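You operate a simulated robot arm through the tools that you are given. There is no shell and no other tool. Be economical: measure what you need, move in short steps, check, and stop when the job is done.

Carry out the task below with a simulated robot arm. There is one attempt and no reset: what you move stays moved.

TASK
Put one of the tags from the top of the wall bench on top of the spool there.

It is judged by the outcome, as a careful person would: the job done as asked, and still so three seconds after it is handed in. It fails if anything else is knocked over, pushed out of place, dropped, spilled or broken.

THE ROBOT
A 6-joint arm with a two-finger parallel gripper, fixed in place. Base frame: the origin is at the foot of the arm, x ahead of it, y to its left, z up; the work surface is at about z = 74. Lengths are in cm, angles in degrees, forces in N, time in s.
With the tool pointing down near the work surface it reaches from about 20 to 64 cm from the base axis. Its first joint turns from -66.0 to 66.0 degrees. Payload 2.7 kg.
Tool frame: the origin (TCP) lies between the finger pads and is the grasp point; the fingertips stand 2.3 cm ahead of it; z points along the fingers, y is the line along which they close. The gripper opens to 9.4 cm. The fingers are 3.8 cm wide and 1 cm thick; the gripper's body (5.4 by 9.6 cm) begins 3.9 cm behind the TCP.
Orientation is told as [roll, pitch, yaw] about the base's x, y, z axes, in that order, counted from this pose: with the fingers straight down and closing along the base's y, the tool's x points along the base's -x, its y along +y and its z along -z.

THE INTERFACE
- The arm moves only by the tool drive_tool. Its argument "motion" is a list of rows, each a list of 2 entries, a list of its own where there are three numbers: the shift along the base's x, y, z in cm, then the turn, a rotation vector about the base's x, y, z in degrees. In form: [[[x, y, z], [wx, wy, wz]], ...]. A call has 1 to 10 rows; each row shifts and turns the commanded pose from where the row before left it. "claw" is the opening, from 0 (shut) to 1 (fully open), set as the call begins (left out, the last holds). A row lasts 0.2 s, in which the tool goes at most 5 cm and 8.6 degrees; a call with a longer step from one row to the next is refused whole, and so is a gripper value outside its range. A pose out of reach is approached as far as the arm can. The call stops where the force on the tool passes 40 N (or 10 N more than at its start, if that is more) or the arm is blocked; 0.2 s more then pass. The fingers move at their own pace (about 4.5 cm/s each) and stop on an object; they squeeze with about 34 N. The grip force told is the motor's: it shows also when the fingers shut on nothing. Time passes only in rows, and 0.2 s behind the last, so rows that do not move let the fingers close. It gives the time, the measured TCP pose, the force on the tool (base axes), the opening and the grip force at its end, in the units of the frame above (readings bear some noise).
- Cameras (640 x 400 px; columns grow to the right, rows downward): "scene" is fixed at [5.49, -42.28, 141.4]; the picture's right is [0.90, -0.43, 0.00], its down [-0.22, -0.46, -0.86] and it looks along [0.37, 0.78, -0.51] (base axes); focal length 335 px, centre (320, 200). "wrist" rides on the gripper at [-3.9, 0, -4.4] in the tool frame; the picture's right is [0.00, -1.00, 0.00], its down [0.97, 0.00, -0.24] and it looks along [0.24, 0.00, 0.97] (tool axes); focal length 218 px, centre (320, 200).
- capture(camera): a new picture of that camera. No time passes.
- pixel_to_xyz(camera, pixels): for up to 12 pixels [column, row] of the newest picture of that camera ("zoom" is the newest enlarged one), the place [x, y, z] in the base frame of the surface seen there, good to about 0.3 cm, but the place of the scene camera against the robot may be out by one fixed shift of up to 1.2 cm in any direction. No time passes.
- zoom(camera, box): a new picture of the part [left, top, right, bottom] of that camera's present view, enlarged. No time passes.
- hand_in(): hands the job in; it is judged then, once.

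Work in short steps. Measure before you move; look again where a grasp or a placing could have gone wrong, and mend it. You have 60 turns and 22 pictures in all, the two below and enlarged ones among them. Open the gripper and draw the arm clear of the work before you hand the job in, unless the task says otherwise; then end with one line.

The tools are called after "Emit:" as name(argument=value, ...) on one line, values as JSON. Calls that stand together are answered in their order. drive_tool: Moves the arm, as the interface text tells. Its arguments: {"type":"object","properties":{"motion":{"type":"array","items":{"type":"array"}},"claw":{"type":"number"}},"required":["motion"]} The other tools are called the same way: capture (camera) takes a picture; pixel_to_xyz (camera, pixels) gives the place of the surface under pixels of a picture; zoom (camera, box) takes an enlarged picture of a part of a camera's view; hand_in () hands the job in.

At the start:

```text
time: 0.0
tcp_pos: [31.68, 14.09, 108.01]
tool_rot: [0.1, 0.0, 0.2]
wrist_force: [0.6, 0.4, 0.3]
grip_width: 9.39
gripper_force: 0.1
```

scene: 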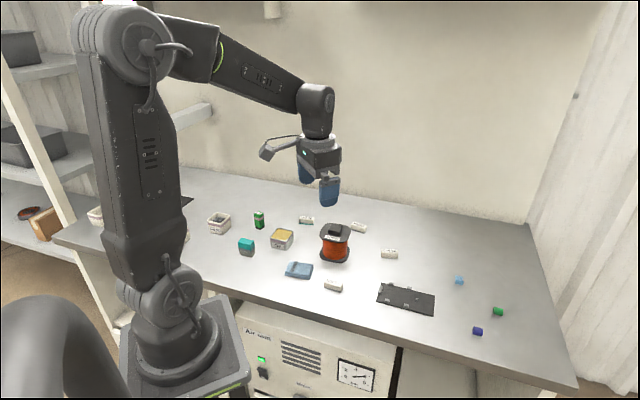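
wrist: 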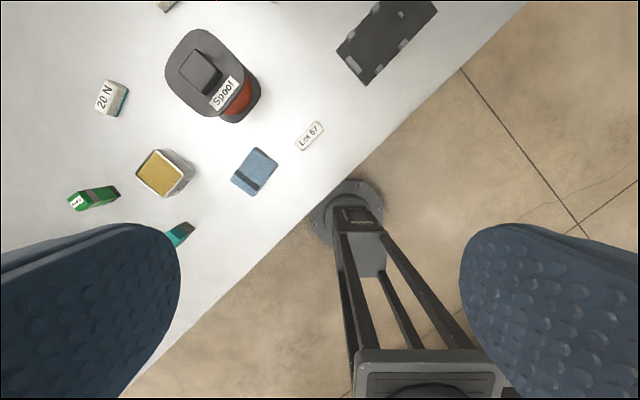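

I'll enlarge the area around the spool to tell the tags apart from other items.

Emit:
zoom(camera="scene", box=[220, 190, 460, 340])

Emit:
zoom(camera="wrist", box=[60, 0, 380, 200])

```text
2.67 times, centred on (340, 265) of scene
```

zoom: 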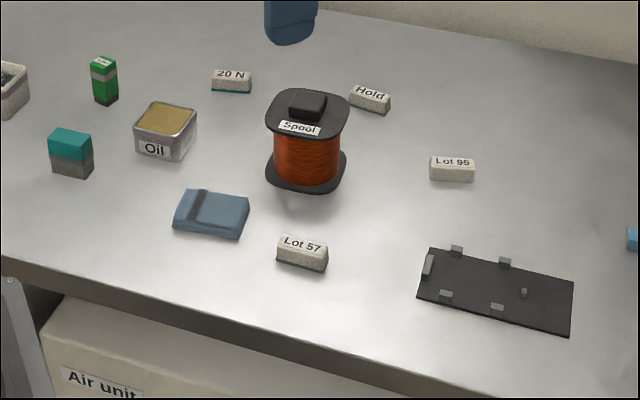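

```text
2.00 times, centred on (220, 100) of wrist
```

zoom: 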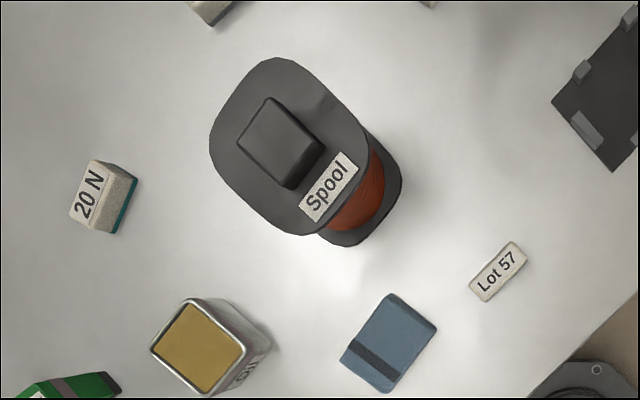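

Tags are "Lot 57", "Lot 95" and "Hold" ("20 N" looks different, with a teal base). I'll measure Lot 57, the spool and its knob in both views.

Emit:
pixel_to_xyz(camera="scene", pixels=[[333, 282], [389, 253], [358, 226], [336, 225], [335, 231], [322, 229], [347, 236], [306, 219], [326, 285], [340, 290], [332, 238], [327, 279]])

Emit:
pixel_to_xyz(camera="zoom", pixels=[[515, 245], [480, 297], [498, 271], [270, 98], [325, 148], [290, 188], [240, 138], [275, 130], [275, 60], [215, 140], [365, 150], [300, 232]])

Emit:
pixel_to_xyz(camera="zoom", pixels=[[505, 300], [525, 250], [473, 290], [342, 110], [255, 205], [270, 75], [225, 140], [330, 95], [395, 190], [440, 325], [350, 355], [385, 345]])

```text
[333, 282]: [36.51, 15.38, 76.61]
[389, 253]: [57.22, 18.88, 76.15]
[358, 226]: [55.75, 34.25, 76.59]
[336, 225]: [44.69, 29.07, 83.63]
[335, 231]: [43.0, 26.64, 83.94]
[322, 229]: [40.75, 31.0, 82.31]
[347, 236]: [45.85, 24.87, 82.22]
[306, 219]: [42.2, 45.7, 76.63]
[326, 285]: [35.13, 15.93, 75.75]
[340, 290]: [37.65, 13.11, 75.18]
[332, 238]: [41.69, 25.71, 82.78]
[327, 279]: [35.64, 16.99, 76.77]
```

```text
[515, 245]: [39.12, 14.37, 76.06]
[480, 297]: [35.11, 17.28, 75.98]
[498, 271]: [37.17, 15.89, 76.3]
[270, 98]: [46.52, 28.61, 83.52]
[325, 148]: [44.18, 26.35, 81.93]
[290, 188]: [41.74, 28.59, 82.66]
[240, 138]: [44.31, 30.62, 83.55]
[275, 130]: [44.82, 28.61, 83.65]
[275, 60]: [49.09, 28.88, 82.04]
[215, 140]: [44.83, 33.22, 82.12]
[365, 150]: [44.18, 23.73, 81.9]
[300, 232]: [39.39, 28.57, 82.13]
```

```text
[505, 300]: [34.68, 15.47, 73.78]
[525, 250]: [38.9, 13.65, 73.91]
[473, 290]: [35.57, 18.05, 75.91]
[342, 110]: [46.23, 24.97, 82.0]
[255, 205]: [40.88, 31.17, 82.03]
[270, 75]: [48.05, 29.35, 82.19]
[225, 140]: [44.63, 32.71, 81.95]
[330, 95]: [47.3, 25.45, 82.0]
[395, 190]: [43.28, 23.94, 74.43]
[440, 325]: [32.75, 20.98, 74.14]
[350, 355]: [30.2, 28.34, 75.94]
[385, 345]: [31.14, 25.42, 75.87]
```

Lot 57 lies near (37.2, 15.9), top at about z 76; spool flange top at z 82, knob top at z 83.6. I'll move closer, above and between the two, to see both from overhead.

Emit:
drive_tool(motion=[[[2, 2, -2.5], [0, 0, 0]], [[2, 2, -2.5], [0, 0, 0]], [[2, 2, -2.5], [0, 0, 0]], [[2, 2, -2.5], [0, 0, 0]]], claw=1)

Emit:
capture(camera="wrist")

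```text
time: 1.0
tcp_pos: [39.73, 21.95, 97.74]
tool_rot: [0.1, 0.0, 0.1]
wrist_force: [-0.2, 0.7, -0.7]
grip_width: 9.41
gripper_force: 0.1
```

```text
17 pictures are left
```

wrist: 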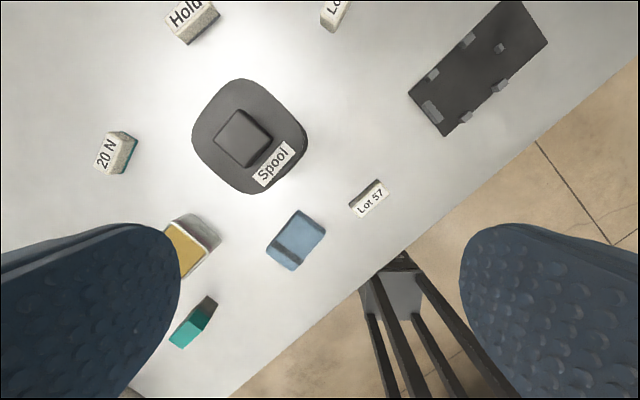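

The view holds both: tag around (369,199), knob around (243,138). I'll zoom and measure corners.

Emit:
zoom(camera="wrist", box=[180, 70, 420, 220])

```text
2.67 times, centred on (300, 145) of wrist
```

zoom: 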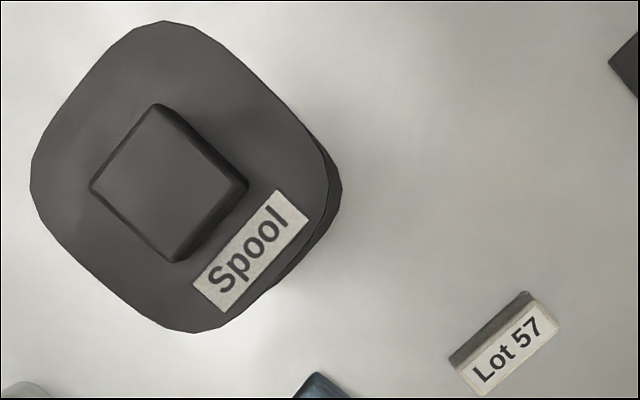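

Emit:
pixel_to_xyz(camera="zoom", pixels=[[457, 367], [535, 302], [556, 332], [482, 392], [508, 349], [156, 108], [216, 184], [176, 252], [95, 186], [156, 182], [195, 160], [135, 205]])

Emit:
pixel_to_xyz(camera="zoom", pixels=[[160, 26], [34, 180], [195, 328], [322, 160], [90, 100], [260, 80], [100, 280], [70, 225], [240, 60], [235, 265], [215, 210], [235, 185]])

```text
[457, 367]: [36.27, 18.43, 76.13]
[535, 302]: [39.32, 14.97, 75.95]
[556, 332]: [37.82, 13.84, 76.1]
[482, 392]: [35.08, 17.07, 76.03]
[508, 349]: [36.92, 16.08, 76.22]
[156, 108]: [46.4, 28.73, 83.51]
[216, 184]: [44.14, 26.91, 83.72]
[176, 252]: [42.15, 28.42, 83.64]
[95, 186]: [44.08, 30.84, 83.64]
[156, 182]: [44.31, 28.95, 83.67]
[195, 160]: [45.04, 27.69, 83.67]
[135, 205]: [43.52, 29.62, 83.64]
```

```text
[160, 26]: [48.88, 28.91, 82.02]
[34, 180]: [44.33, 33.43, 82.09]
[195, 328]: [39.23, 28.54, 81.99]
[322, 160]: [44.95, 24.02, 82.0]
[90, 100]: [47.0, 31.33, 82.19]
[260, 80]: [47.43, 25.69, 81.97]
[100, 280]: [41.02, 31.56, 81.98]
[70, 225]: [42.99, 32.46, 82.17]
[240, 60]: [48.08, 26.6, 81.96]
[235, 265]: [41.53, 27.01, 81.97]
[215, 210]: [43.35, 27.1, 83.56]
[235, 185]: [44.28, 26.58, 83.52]
```

Tag: centre (37.1, 16.1), long axis at about −49°, 4.4 × 1.9 × 2 cm. Knob top: flat at z 83.65, about 2.9 cm square, centre (44.25, 28.75), with edges near ±45°. I'll turn the tool −49° about z, move over the tag and lower to z ≈ 86 with the gripper part open.

Emit:
drive_tool(motion=[[[-0.44, -0.98, -2], [0, 0, -8.2]], [[-0.44, -0.98, -2], [0, 0, -8.2]], [[-0.44, -0.98, -2], [0, 0, -8.2]], [[-0.44, -0.98, -2], [0, 0, -8.2]], [[-0.44, -0.98, -2], [0, 0, -8.2]], [[-0.43, -0.97, -2], [0, 0, -8.1]], [[0, 0, 0], [0, 0, 0]]], claw=0.45)

Emit:
capture(camera="wrist")

```text
time: 2.6
tcp_pos: [37.08, 16.3, 85.89]
tool_rot: [0.1, 0.1, -49.1]
wrist_force: [0.3, -0.9, -0.7]
grip_width: 4.22
gripper_force: 0.0
```

```text
15 pictures are left
```

wrist: 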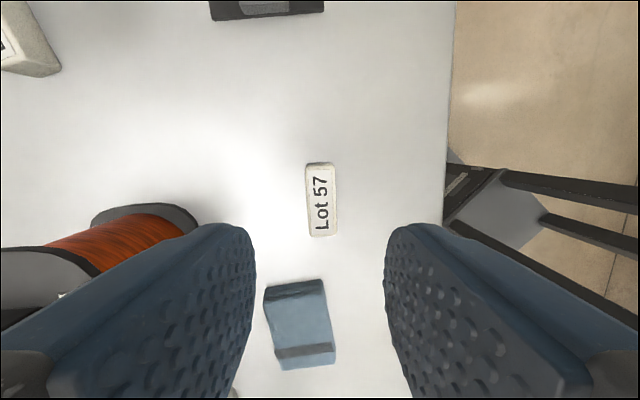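

The tag sits centred at (321,200), tilted a few degrees. I'll check its edges.

Emit:
pixel_to_xyz(camera="wrist", pixels=[[309, 168], [331, 167], [314, 233], [335, 231], [321, 200], [265, 292], [305, 282]])

```text
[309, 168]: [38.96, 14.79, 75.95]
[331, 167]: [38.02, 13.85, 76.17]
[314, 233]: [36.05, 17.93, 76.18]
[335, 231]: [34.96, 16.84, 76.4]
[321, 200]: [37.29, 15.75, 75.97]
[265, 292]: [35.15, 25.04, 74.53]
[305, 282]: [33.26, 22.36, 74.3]
```

Centre is (37.0, 15.87), axis about −45.5°. I'll correct yaw by +3.5°, shift slightly and descend to TCP z ≈ 76.7.

Emit:
drive_tool(motion=[[[-0.05, -0.4, -2.5], [0, 0, 3.5]], [[0, 0, -2.5], [0, 0, 0]], [[0, 0, -2.2], [0, 0, 0]], [[0, 0, -1.3], [0, 0, 0]], [[0, 0, -0.6], [0, 0, 0]], [[0, 0, 0], [0, 0, 0]]])

```text
time: 4.0
tcp_pos: [37.0, 15.94, 76.7]
tool_rot: [0.2, 0.0, -45.5]
wrist_force: [0.1, 0.3, -0.2]
grip_width: 4.22
gripper_force: 0.0
```

At the tag with no contact force; I'll close the gripper.

Emit:
drive_tool(motion=[[[0, 0, 0], [0, 0, 0]], [[0, 0, 0], [0, 0, 0]], [[0, 0, 0], [0, 0, 0]], [[0, 0, 0], [0, 0, 0]]], claw=0)

```text
time: 5.0
tcp_pos: [37.03, 15.9, 76.69]
tool_rot: [0.1, -0.1, -45.5]
wrist_force: [0.0, -0.3, -0.1]
grip_width: 1.83
gripper_force: 34.2
```

Held at 1.83 cm wide. I'll lift 15 cm.

Emit:
drive_tool(motion=[[[0, 0, 1.5], [0, 0, 0]], [[0, 0, 3], [0, 0, 0]], [[0, 0, 3.5], [0, 0, 0]], [[0, 0, 3.5], [0, 0, 0]], [[0, 0, 3], [0, 0, 0]], [[0, 0, 0.5], [0, 0, 0]]])

Emit:
capture(camera="wrist")

```text
time: 6.4
tcp_pos: [37.0, 15.8, 91.76]
tool_rot: [0.1, 0.0, -45.6]
wrist_force: [0.1, -0.1, -0.9]
grip_width: 1.86
gripper_force: 34.5
```

```text
14 pictures are left
```

wrist: 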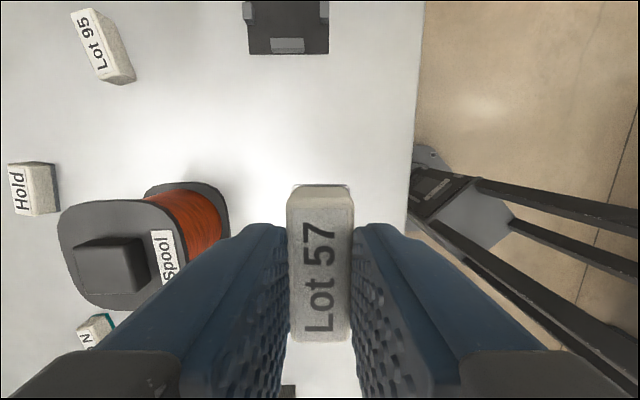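

The tag is held square. I'll measure where it sits relative to the TCP, and re-measure the knob from here.

Emit:
pixel_to_xyz(camera="wrist", pixels=[[321, 198], [320, 335], [320, 265], [78, 244], [132, 241], [90, 290], [146, 288], [110, 265]])

```text
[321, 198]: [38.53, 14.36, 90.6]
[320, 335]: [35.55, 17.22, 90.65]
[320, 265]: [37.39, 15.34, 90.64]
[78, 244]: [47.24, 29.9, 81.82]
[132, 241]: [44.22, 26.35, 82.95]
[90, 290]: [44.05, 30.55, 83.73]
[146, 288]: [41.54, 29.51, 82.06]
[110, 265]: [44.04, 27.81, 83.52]
```

Tag is centred on the TCP (ends average to (37.04, 15.79)). I'll move above the knob at (44.25, 28.7).

Emit:
drive_tool(motion=[[[1.0, 1.8, 0], [0, 0, 0]], [[1.8, 3.2, 0], [0, 0, 0]], [[1.8, 3.2, 0], [0, 0, 0]], [[1.6, 2.9, 0], [0, 0, 0]], [[1.0, 1.75, 0], [0, 0, 0]], [[0, 0, 0], [0, 0, 0]]])

Emit:
capture(camera="wrist")

Emit:
zoom(camera="scene", box=[280, 170, 392, 240])

```text
time: 7.8
tcp_pos: [44.1, 28.59, 91.88]
tool_rot: [0.2, 0.0, -45.5]
wrist_force: [0.3, -0.2, 1.2]
grip_width: 1.84
gripper_force: 34.2
```

```text
13 pictures are left
```

wrist: 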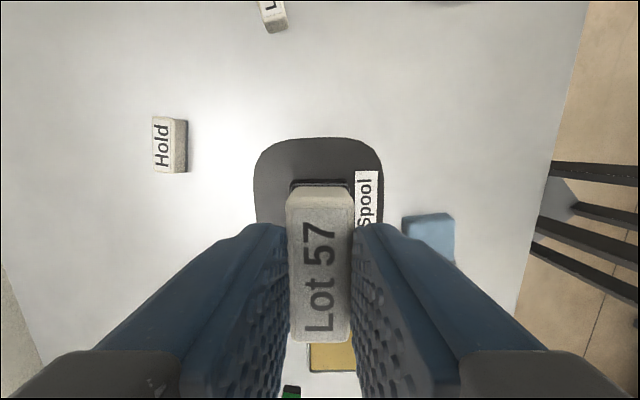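

```text
5.71 times, centred on (336, 205) of scene
```

zoom: 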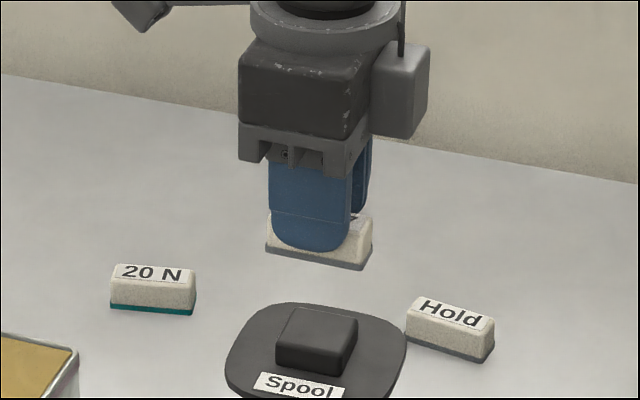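

Knob is laterally centred (columns 291–353) under the tag. I'll descend close, then in fine steps.

Emit:
drive_tool(motion=[[[0.05, 0.05, -2], [0, 0, 0]], [[0.05, 0.05, -1.8], [0, 0, 0]], [[0, 0, -0.8], [0, 0, 0]], [[0, 0, -0.2], [0, 0, 0]], [[0, 0, 0], [0, 0, 0]]])

Emit:
zoom(camera="scene", box=[295, 195, 375, 245])

```text
time: 9.0
tcp_pos: [44.35, 28.81, 87.11]
tool_rot: [0.1, -0.1, -45.5]
wrist_force: [-0.2, 0.4, 2.6]
grip_width: 1.87
gripper_force: 34.0
```

```text
8.00 times, centred on (335, 220) of scene
```

zoom: 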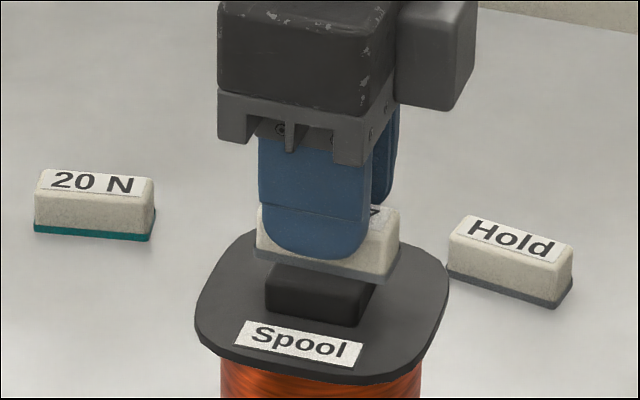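

Tag is just above/touching the knob, force z 2.6 N. I'll lower in tiny steps watching force.

Emit:
drive_tool(motion=[[[-0.05, -0.05, -0.15], [0, 0, 0]], [[0, 0, -0.15], [0, 0, 0]], [[0, 0, 0], [0, 0, 0]]])

```text
time: 9.8
tcp_pos: [44.33, 28.84, 87.11]
tool_rot: [0.5, -0.1, -45.4]
wrist_force: [-3.5, -2.6, 33.1]
grip_width: 1.82
gripper_force: 33.9
```

Force rose to 33 N: firm contact. I'll back off 0.25 cm and look before releasing.

Emit:
drive_tool(motion=[[[0, 0, 0.25], [0, 0, 0]], [[0, 0, 0], [0, 0, 0]]])

Emit:
zoom(camera="scene", box=[295, 195, 375, 245])

Emit:
capture(camera="wrist")

```text
time: 10.4
tcp_pos: [44.3, 28.76, 87.1]
tool_rot: [0.2, -0.1, -45.5]
wrist_force: [6.1, 3.2, 18.1]
grip_width: 1.88
gripper_force: 34.5
```

```text
8.00 times, centred on (335, 220) of scene
```

zoom: 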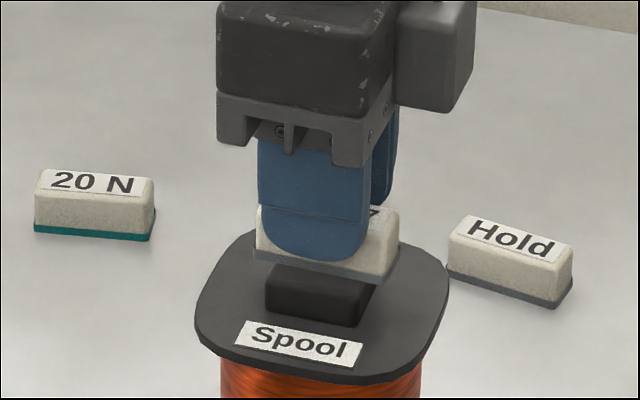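

```text
9 pictures are left
```

wrist: 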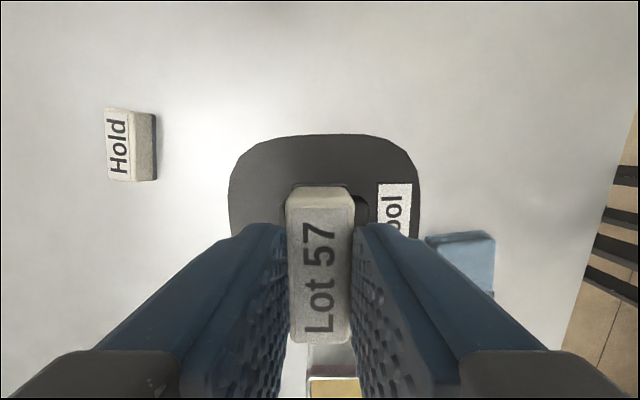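

The knob seems offset in this view (visible to col 369, row 187). I'll measure the knob and flange edges to check alignment and that nothing moved.

Emit:
pixel_to_xyz(camera="wrist", pixels=[[293, 186], [340, 185], [360, 200], [367, 205], [366, 222], [358, 215], [325, 136], [232, 180], [418, 180], [320, 190], [320, 265], [320, 340]])

Emit:
zoom(camera="wrist", box=[270, 160, 382, 230])

```text
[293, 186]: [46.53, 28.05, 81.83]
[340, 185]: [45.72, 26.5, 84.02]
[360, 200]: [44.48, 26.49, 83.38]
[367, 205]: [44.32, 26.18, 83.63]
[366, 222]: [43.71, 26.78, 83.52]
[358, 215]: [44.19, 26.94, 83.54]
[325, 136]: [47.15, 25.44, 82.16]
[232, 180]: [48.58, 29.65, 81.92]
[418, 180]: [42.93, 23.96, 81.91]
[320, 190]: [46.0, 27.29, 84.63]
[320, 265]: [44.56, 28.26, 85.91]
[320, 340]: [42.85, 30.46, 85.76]
```

```text
5.71 times, centred on (326, 195) of wrist
```

zoom: 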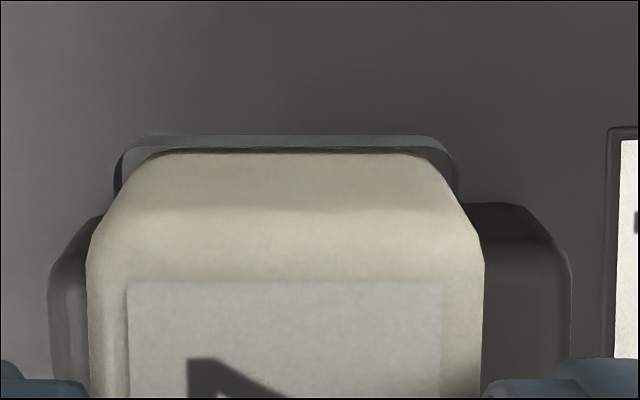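

The zoom shows the knob spanning columns 279–369, so the tag is centred, resting flat on it. Force is still 18 N down-pressing; I'll ease up slightly.

Emit:
drive_tool(motion=[[[0, 0, 0.1], [0, 0, 0]], [[0, 0, 0], [0, 0, 0]]])

```text
time: 11.0
tcp_pos: [44.16, 28.71, 87.1]
tool_rot: [0.1, 0.0, -45.5]
wrist_force: [4.1, 2.0, 16.1]
grip_width: 1.85
gripper_force: 33.9
```

Emit:
drive_tool(motion=[[[0, 0, 0.1], [0, 0, 0]], [[0, 0, 0], [0, 0, 0]], [[0, 0, 0], [0, 0, 0]]])

```text
time: 11.8
tcp_pos: [44.08, 28.7, 87.03]
tool_rot: [0.1, 0.1, -45.4]
wrist_force: [0.9, 2.8, 10.6]
grip_width: 1.85
gripper_force: 33.9
```

Emit:
drive_tool(motion=[[[0, 0, 0.1], [0, 0, 0]], [[0, 0, 0], [0, 0, 0]], [[0, 0, 0], [0, 0, 0]]])

Emit:
zoom(camera="scene", box=[295, 195, 375, 245])

```text
time: 12.6
tcp_pos: [44.17, 28.69, 87.27]
tool_rot: [0.0, 0.0, -45.5]
wrist_force: [-0.1, -0.2, -0.1]
grip_width: 1.83
gripper_force: 34.0
```

```text
8.00 times, centred on (335, 220) of scene
```

zoom: 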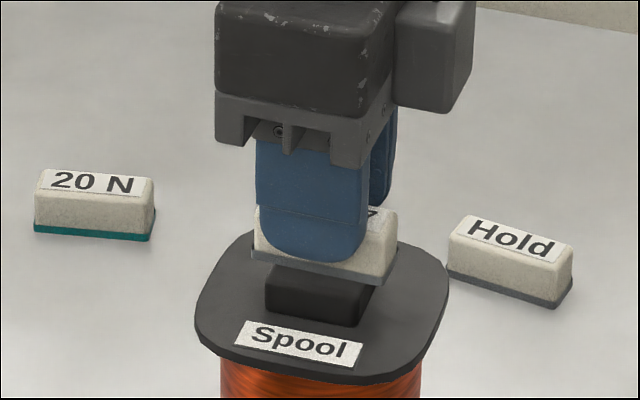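

Force is now zero, the tag barely above the knob and centred (250–397 vs knob 267–375). I'll lower 0.08 cm and open moderately.

Emit:
drive_tool(motion=[[[0, 0, -0.08], [0, 0, 0]], [[0, 0, 0], [0, 0, 0]]])

Emit:
drive_tool(motion=[[[0, 0, 0], [0, 0, 0]], [[0, 0, 0], [0, 0, 0]], [[0, 0, 0], [0, 0, 0]], [[0, 0, 0], [0, 0, 0]]], claw=0.45)

Emit:
capture(camera="wrist")

```text
time: 13.2
tcp_pos: [44.18, 28.71, 87.18]
tool_rot: [0.2, 0.0, -45.5]
wrist_force: [-0.3, -0.5, 0.7]
grip_width: 1.85
gripper_force: 34.1
```

```text
time: 14.2
tcp_pos: [44.2, 28.77, 87.2]
tool_rot: [0.1, 0.1, -45.4]
wrist_force: [0.0, -0.4, -0.6]
grip_width: 4.21
gripper_force: 0.0
```

```text
6 pictures are left
```

wrist: 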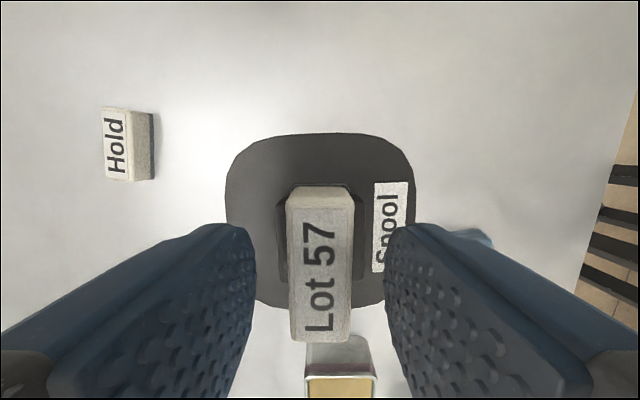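

The tag stayed put on release. I'll rise straight up and then away.

Emit:
drive_tool(motion=[[[0, 0, 1], [0, 0, 0]], [[0, 0, 2.5], [0, 0, 0]], [[0, 0, 4], [0, 0, 0]], [[0, 0, 4], [0, 0, 0]], [[-3, -3, 2], [0, 0, 0]], [[-3, -3, 0], [0, 0, 0]], [[-2, -3, 0], [0, 0, 0]], [[0, 0, 0], [0, 0, 0]]])

Emit:
zoom(camera="scene", box=[220, 190, 460, 340])

Emit:
zoom(camera="scene", box=[295, 210, 375, 260])

```text
time: 16.0
tcp_pos: [36.22, 19.77, 100.58]
tool_rot: [0.0, 0.0, -45.5]
wrist_force: [0.4, 0.1, 0.5]
grip_width: 4.24
gripper_force: 0.1
```

```text
2.67 times, centred on (340, 265) of scene
```

zoom: 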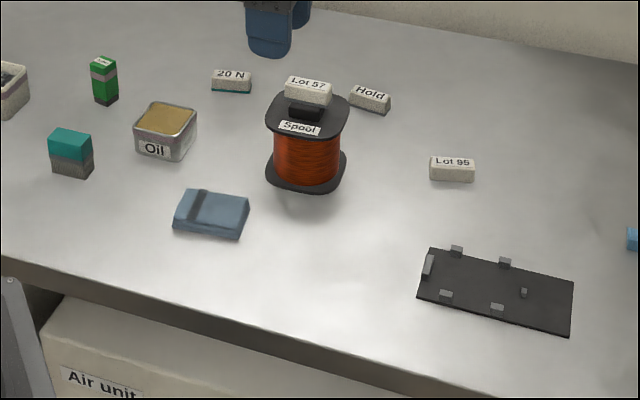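

```text
8.00 times, centred on (335, 235) of scene
```

zoom: 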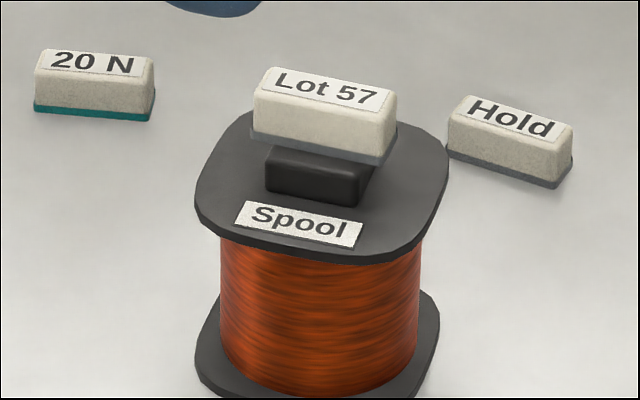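

The Lot 57 tag rests level on top of the spool, nothing else has moved, and the arm is clear. Handing in.

Emit:
hand_in()

```text
The job is handed in.
```

I put the "Lot 57" tag on top of the spool, resting level on its raised knob; nothing else moved in the last picture, and the arm was open and clear when I handed it in.
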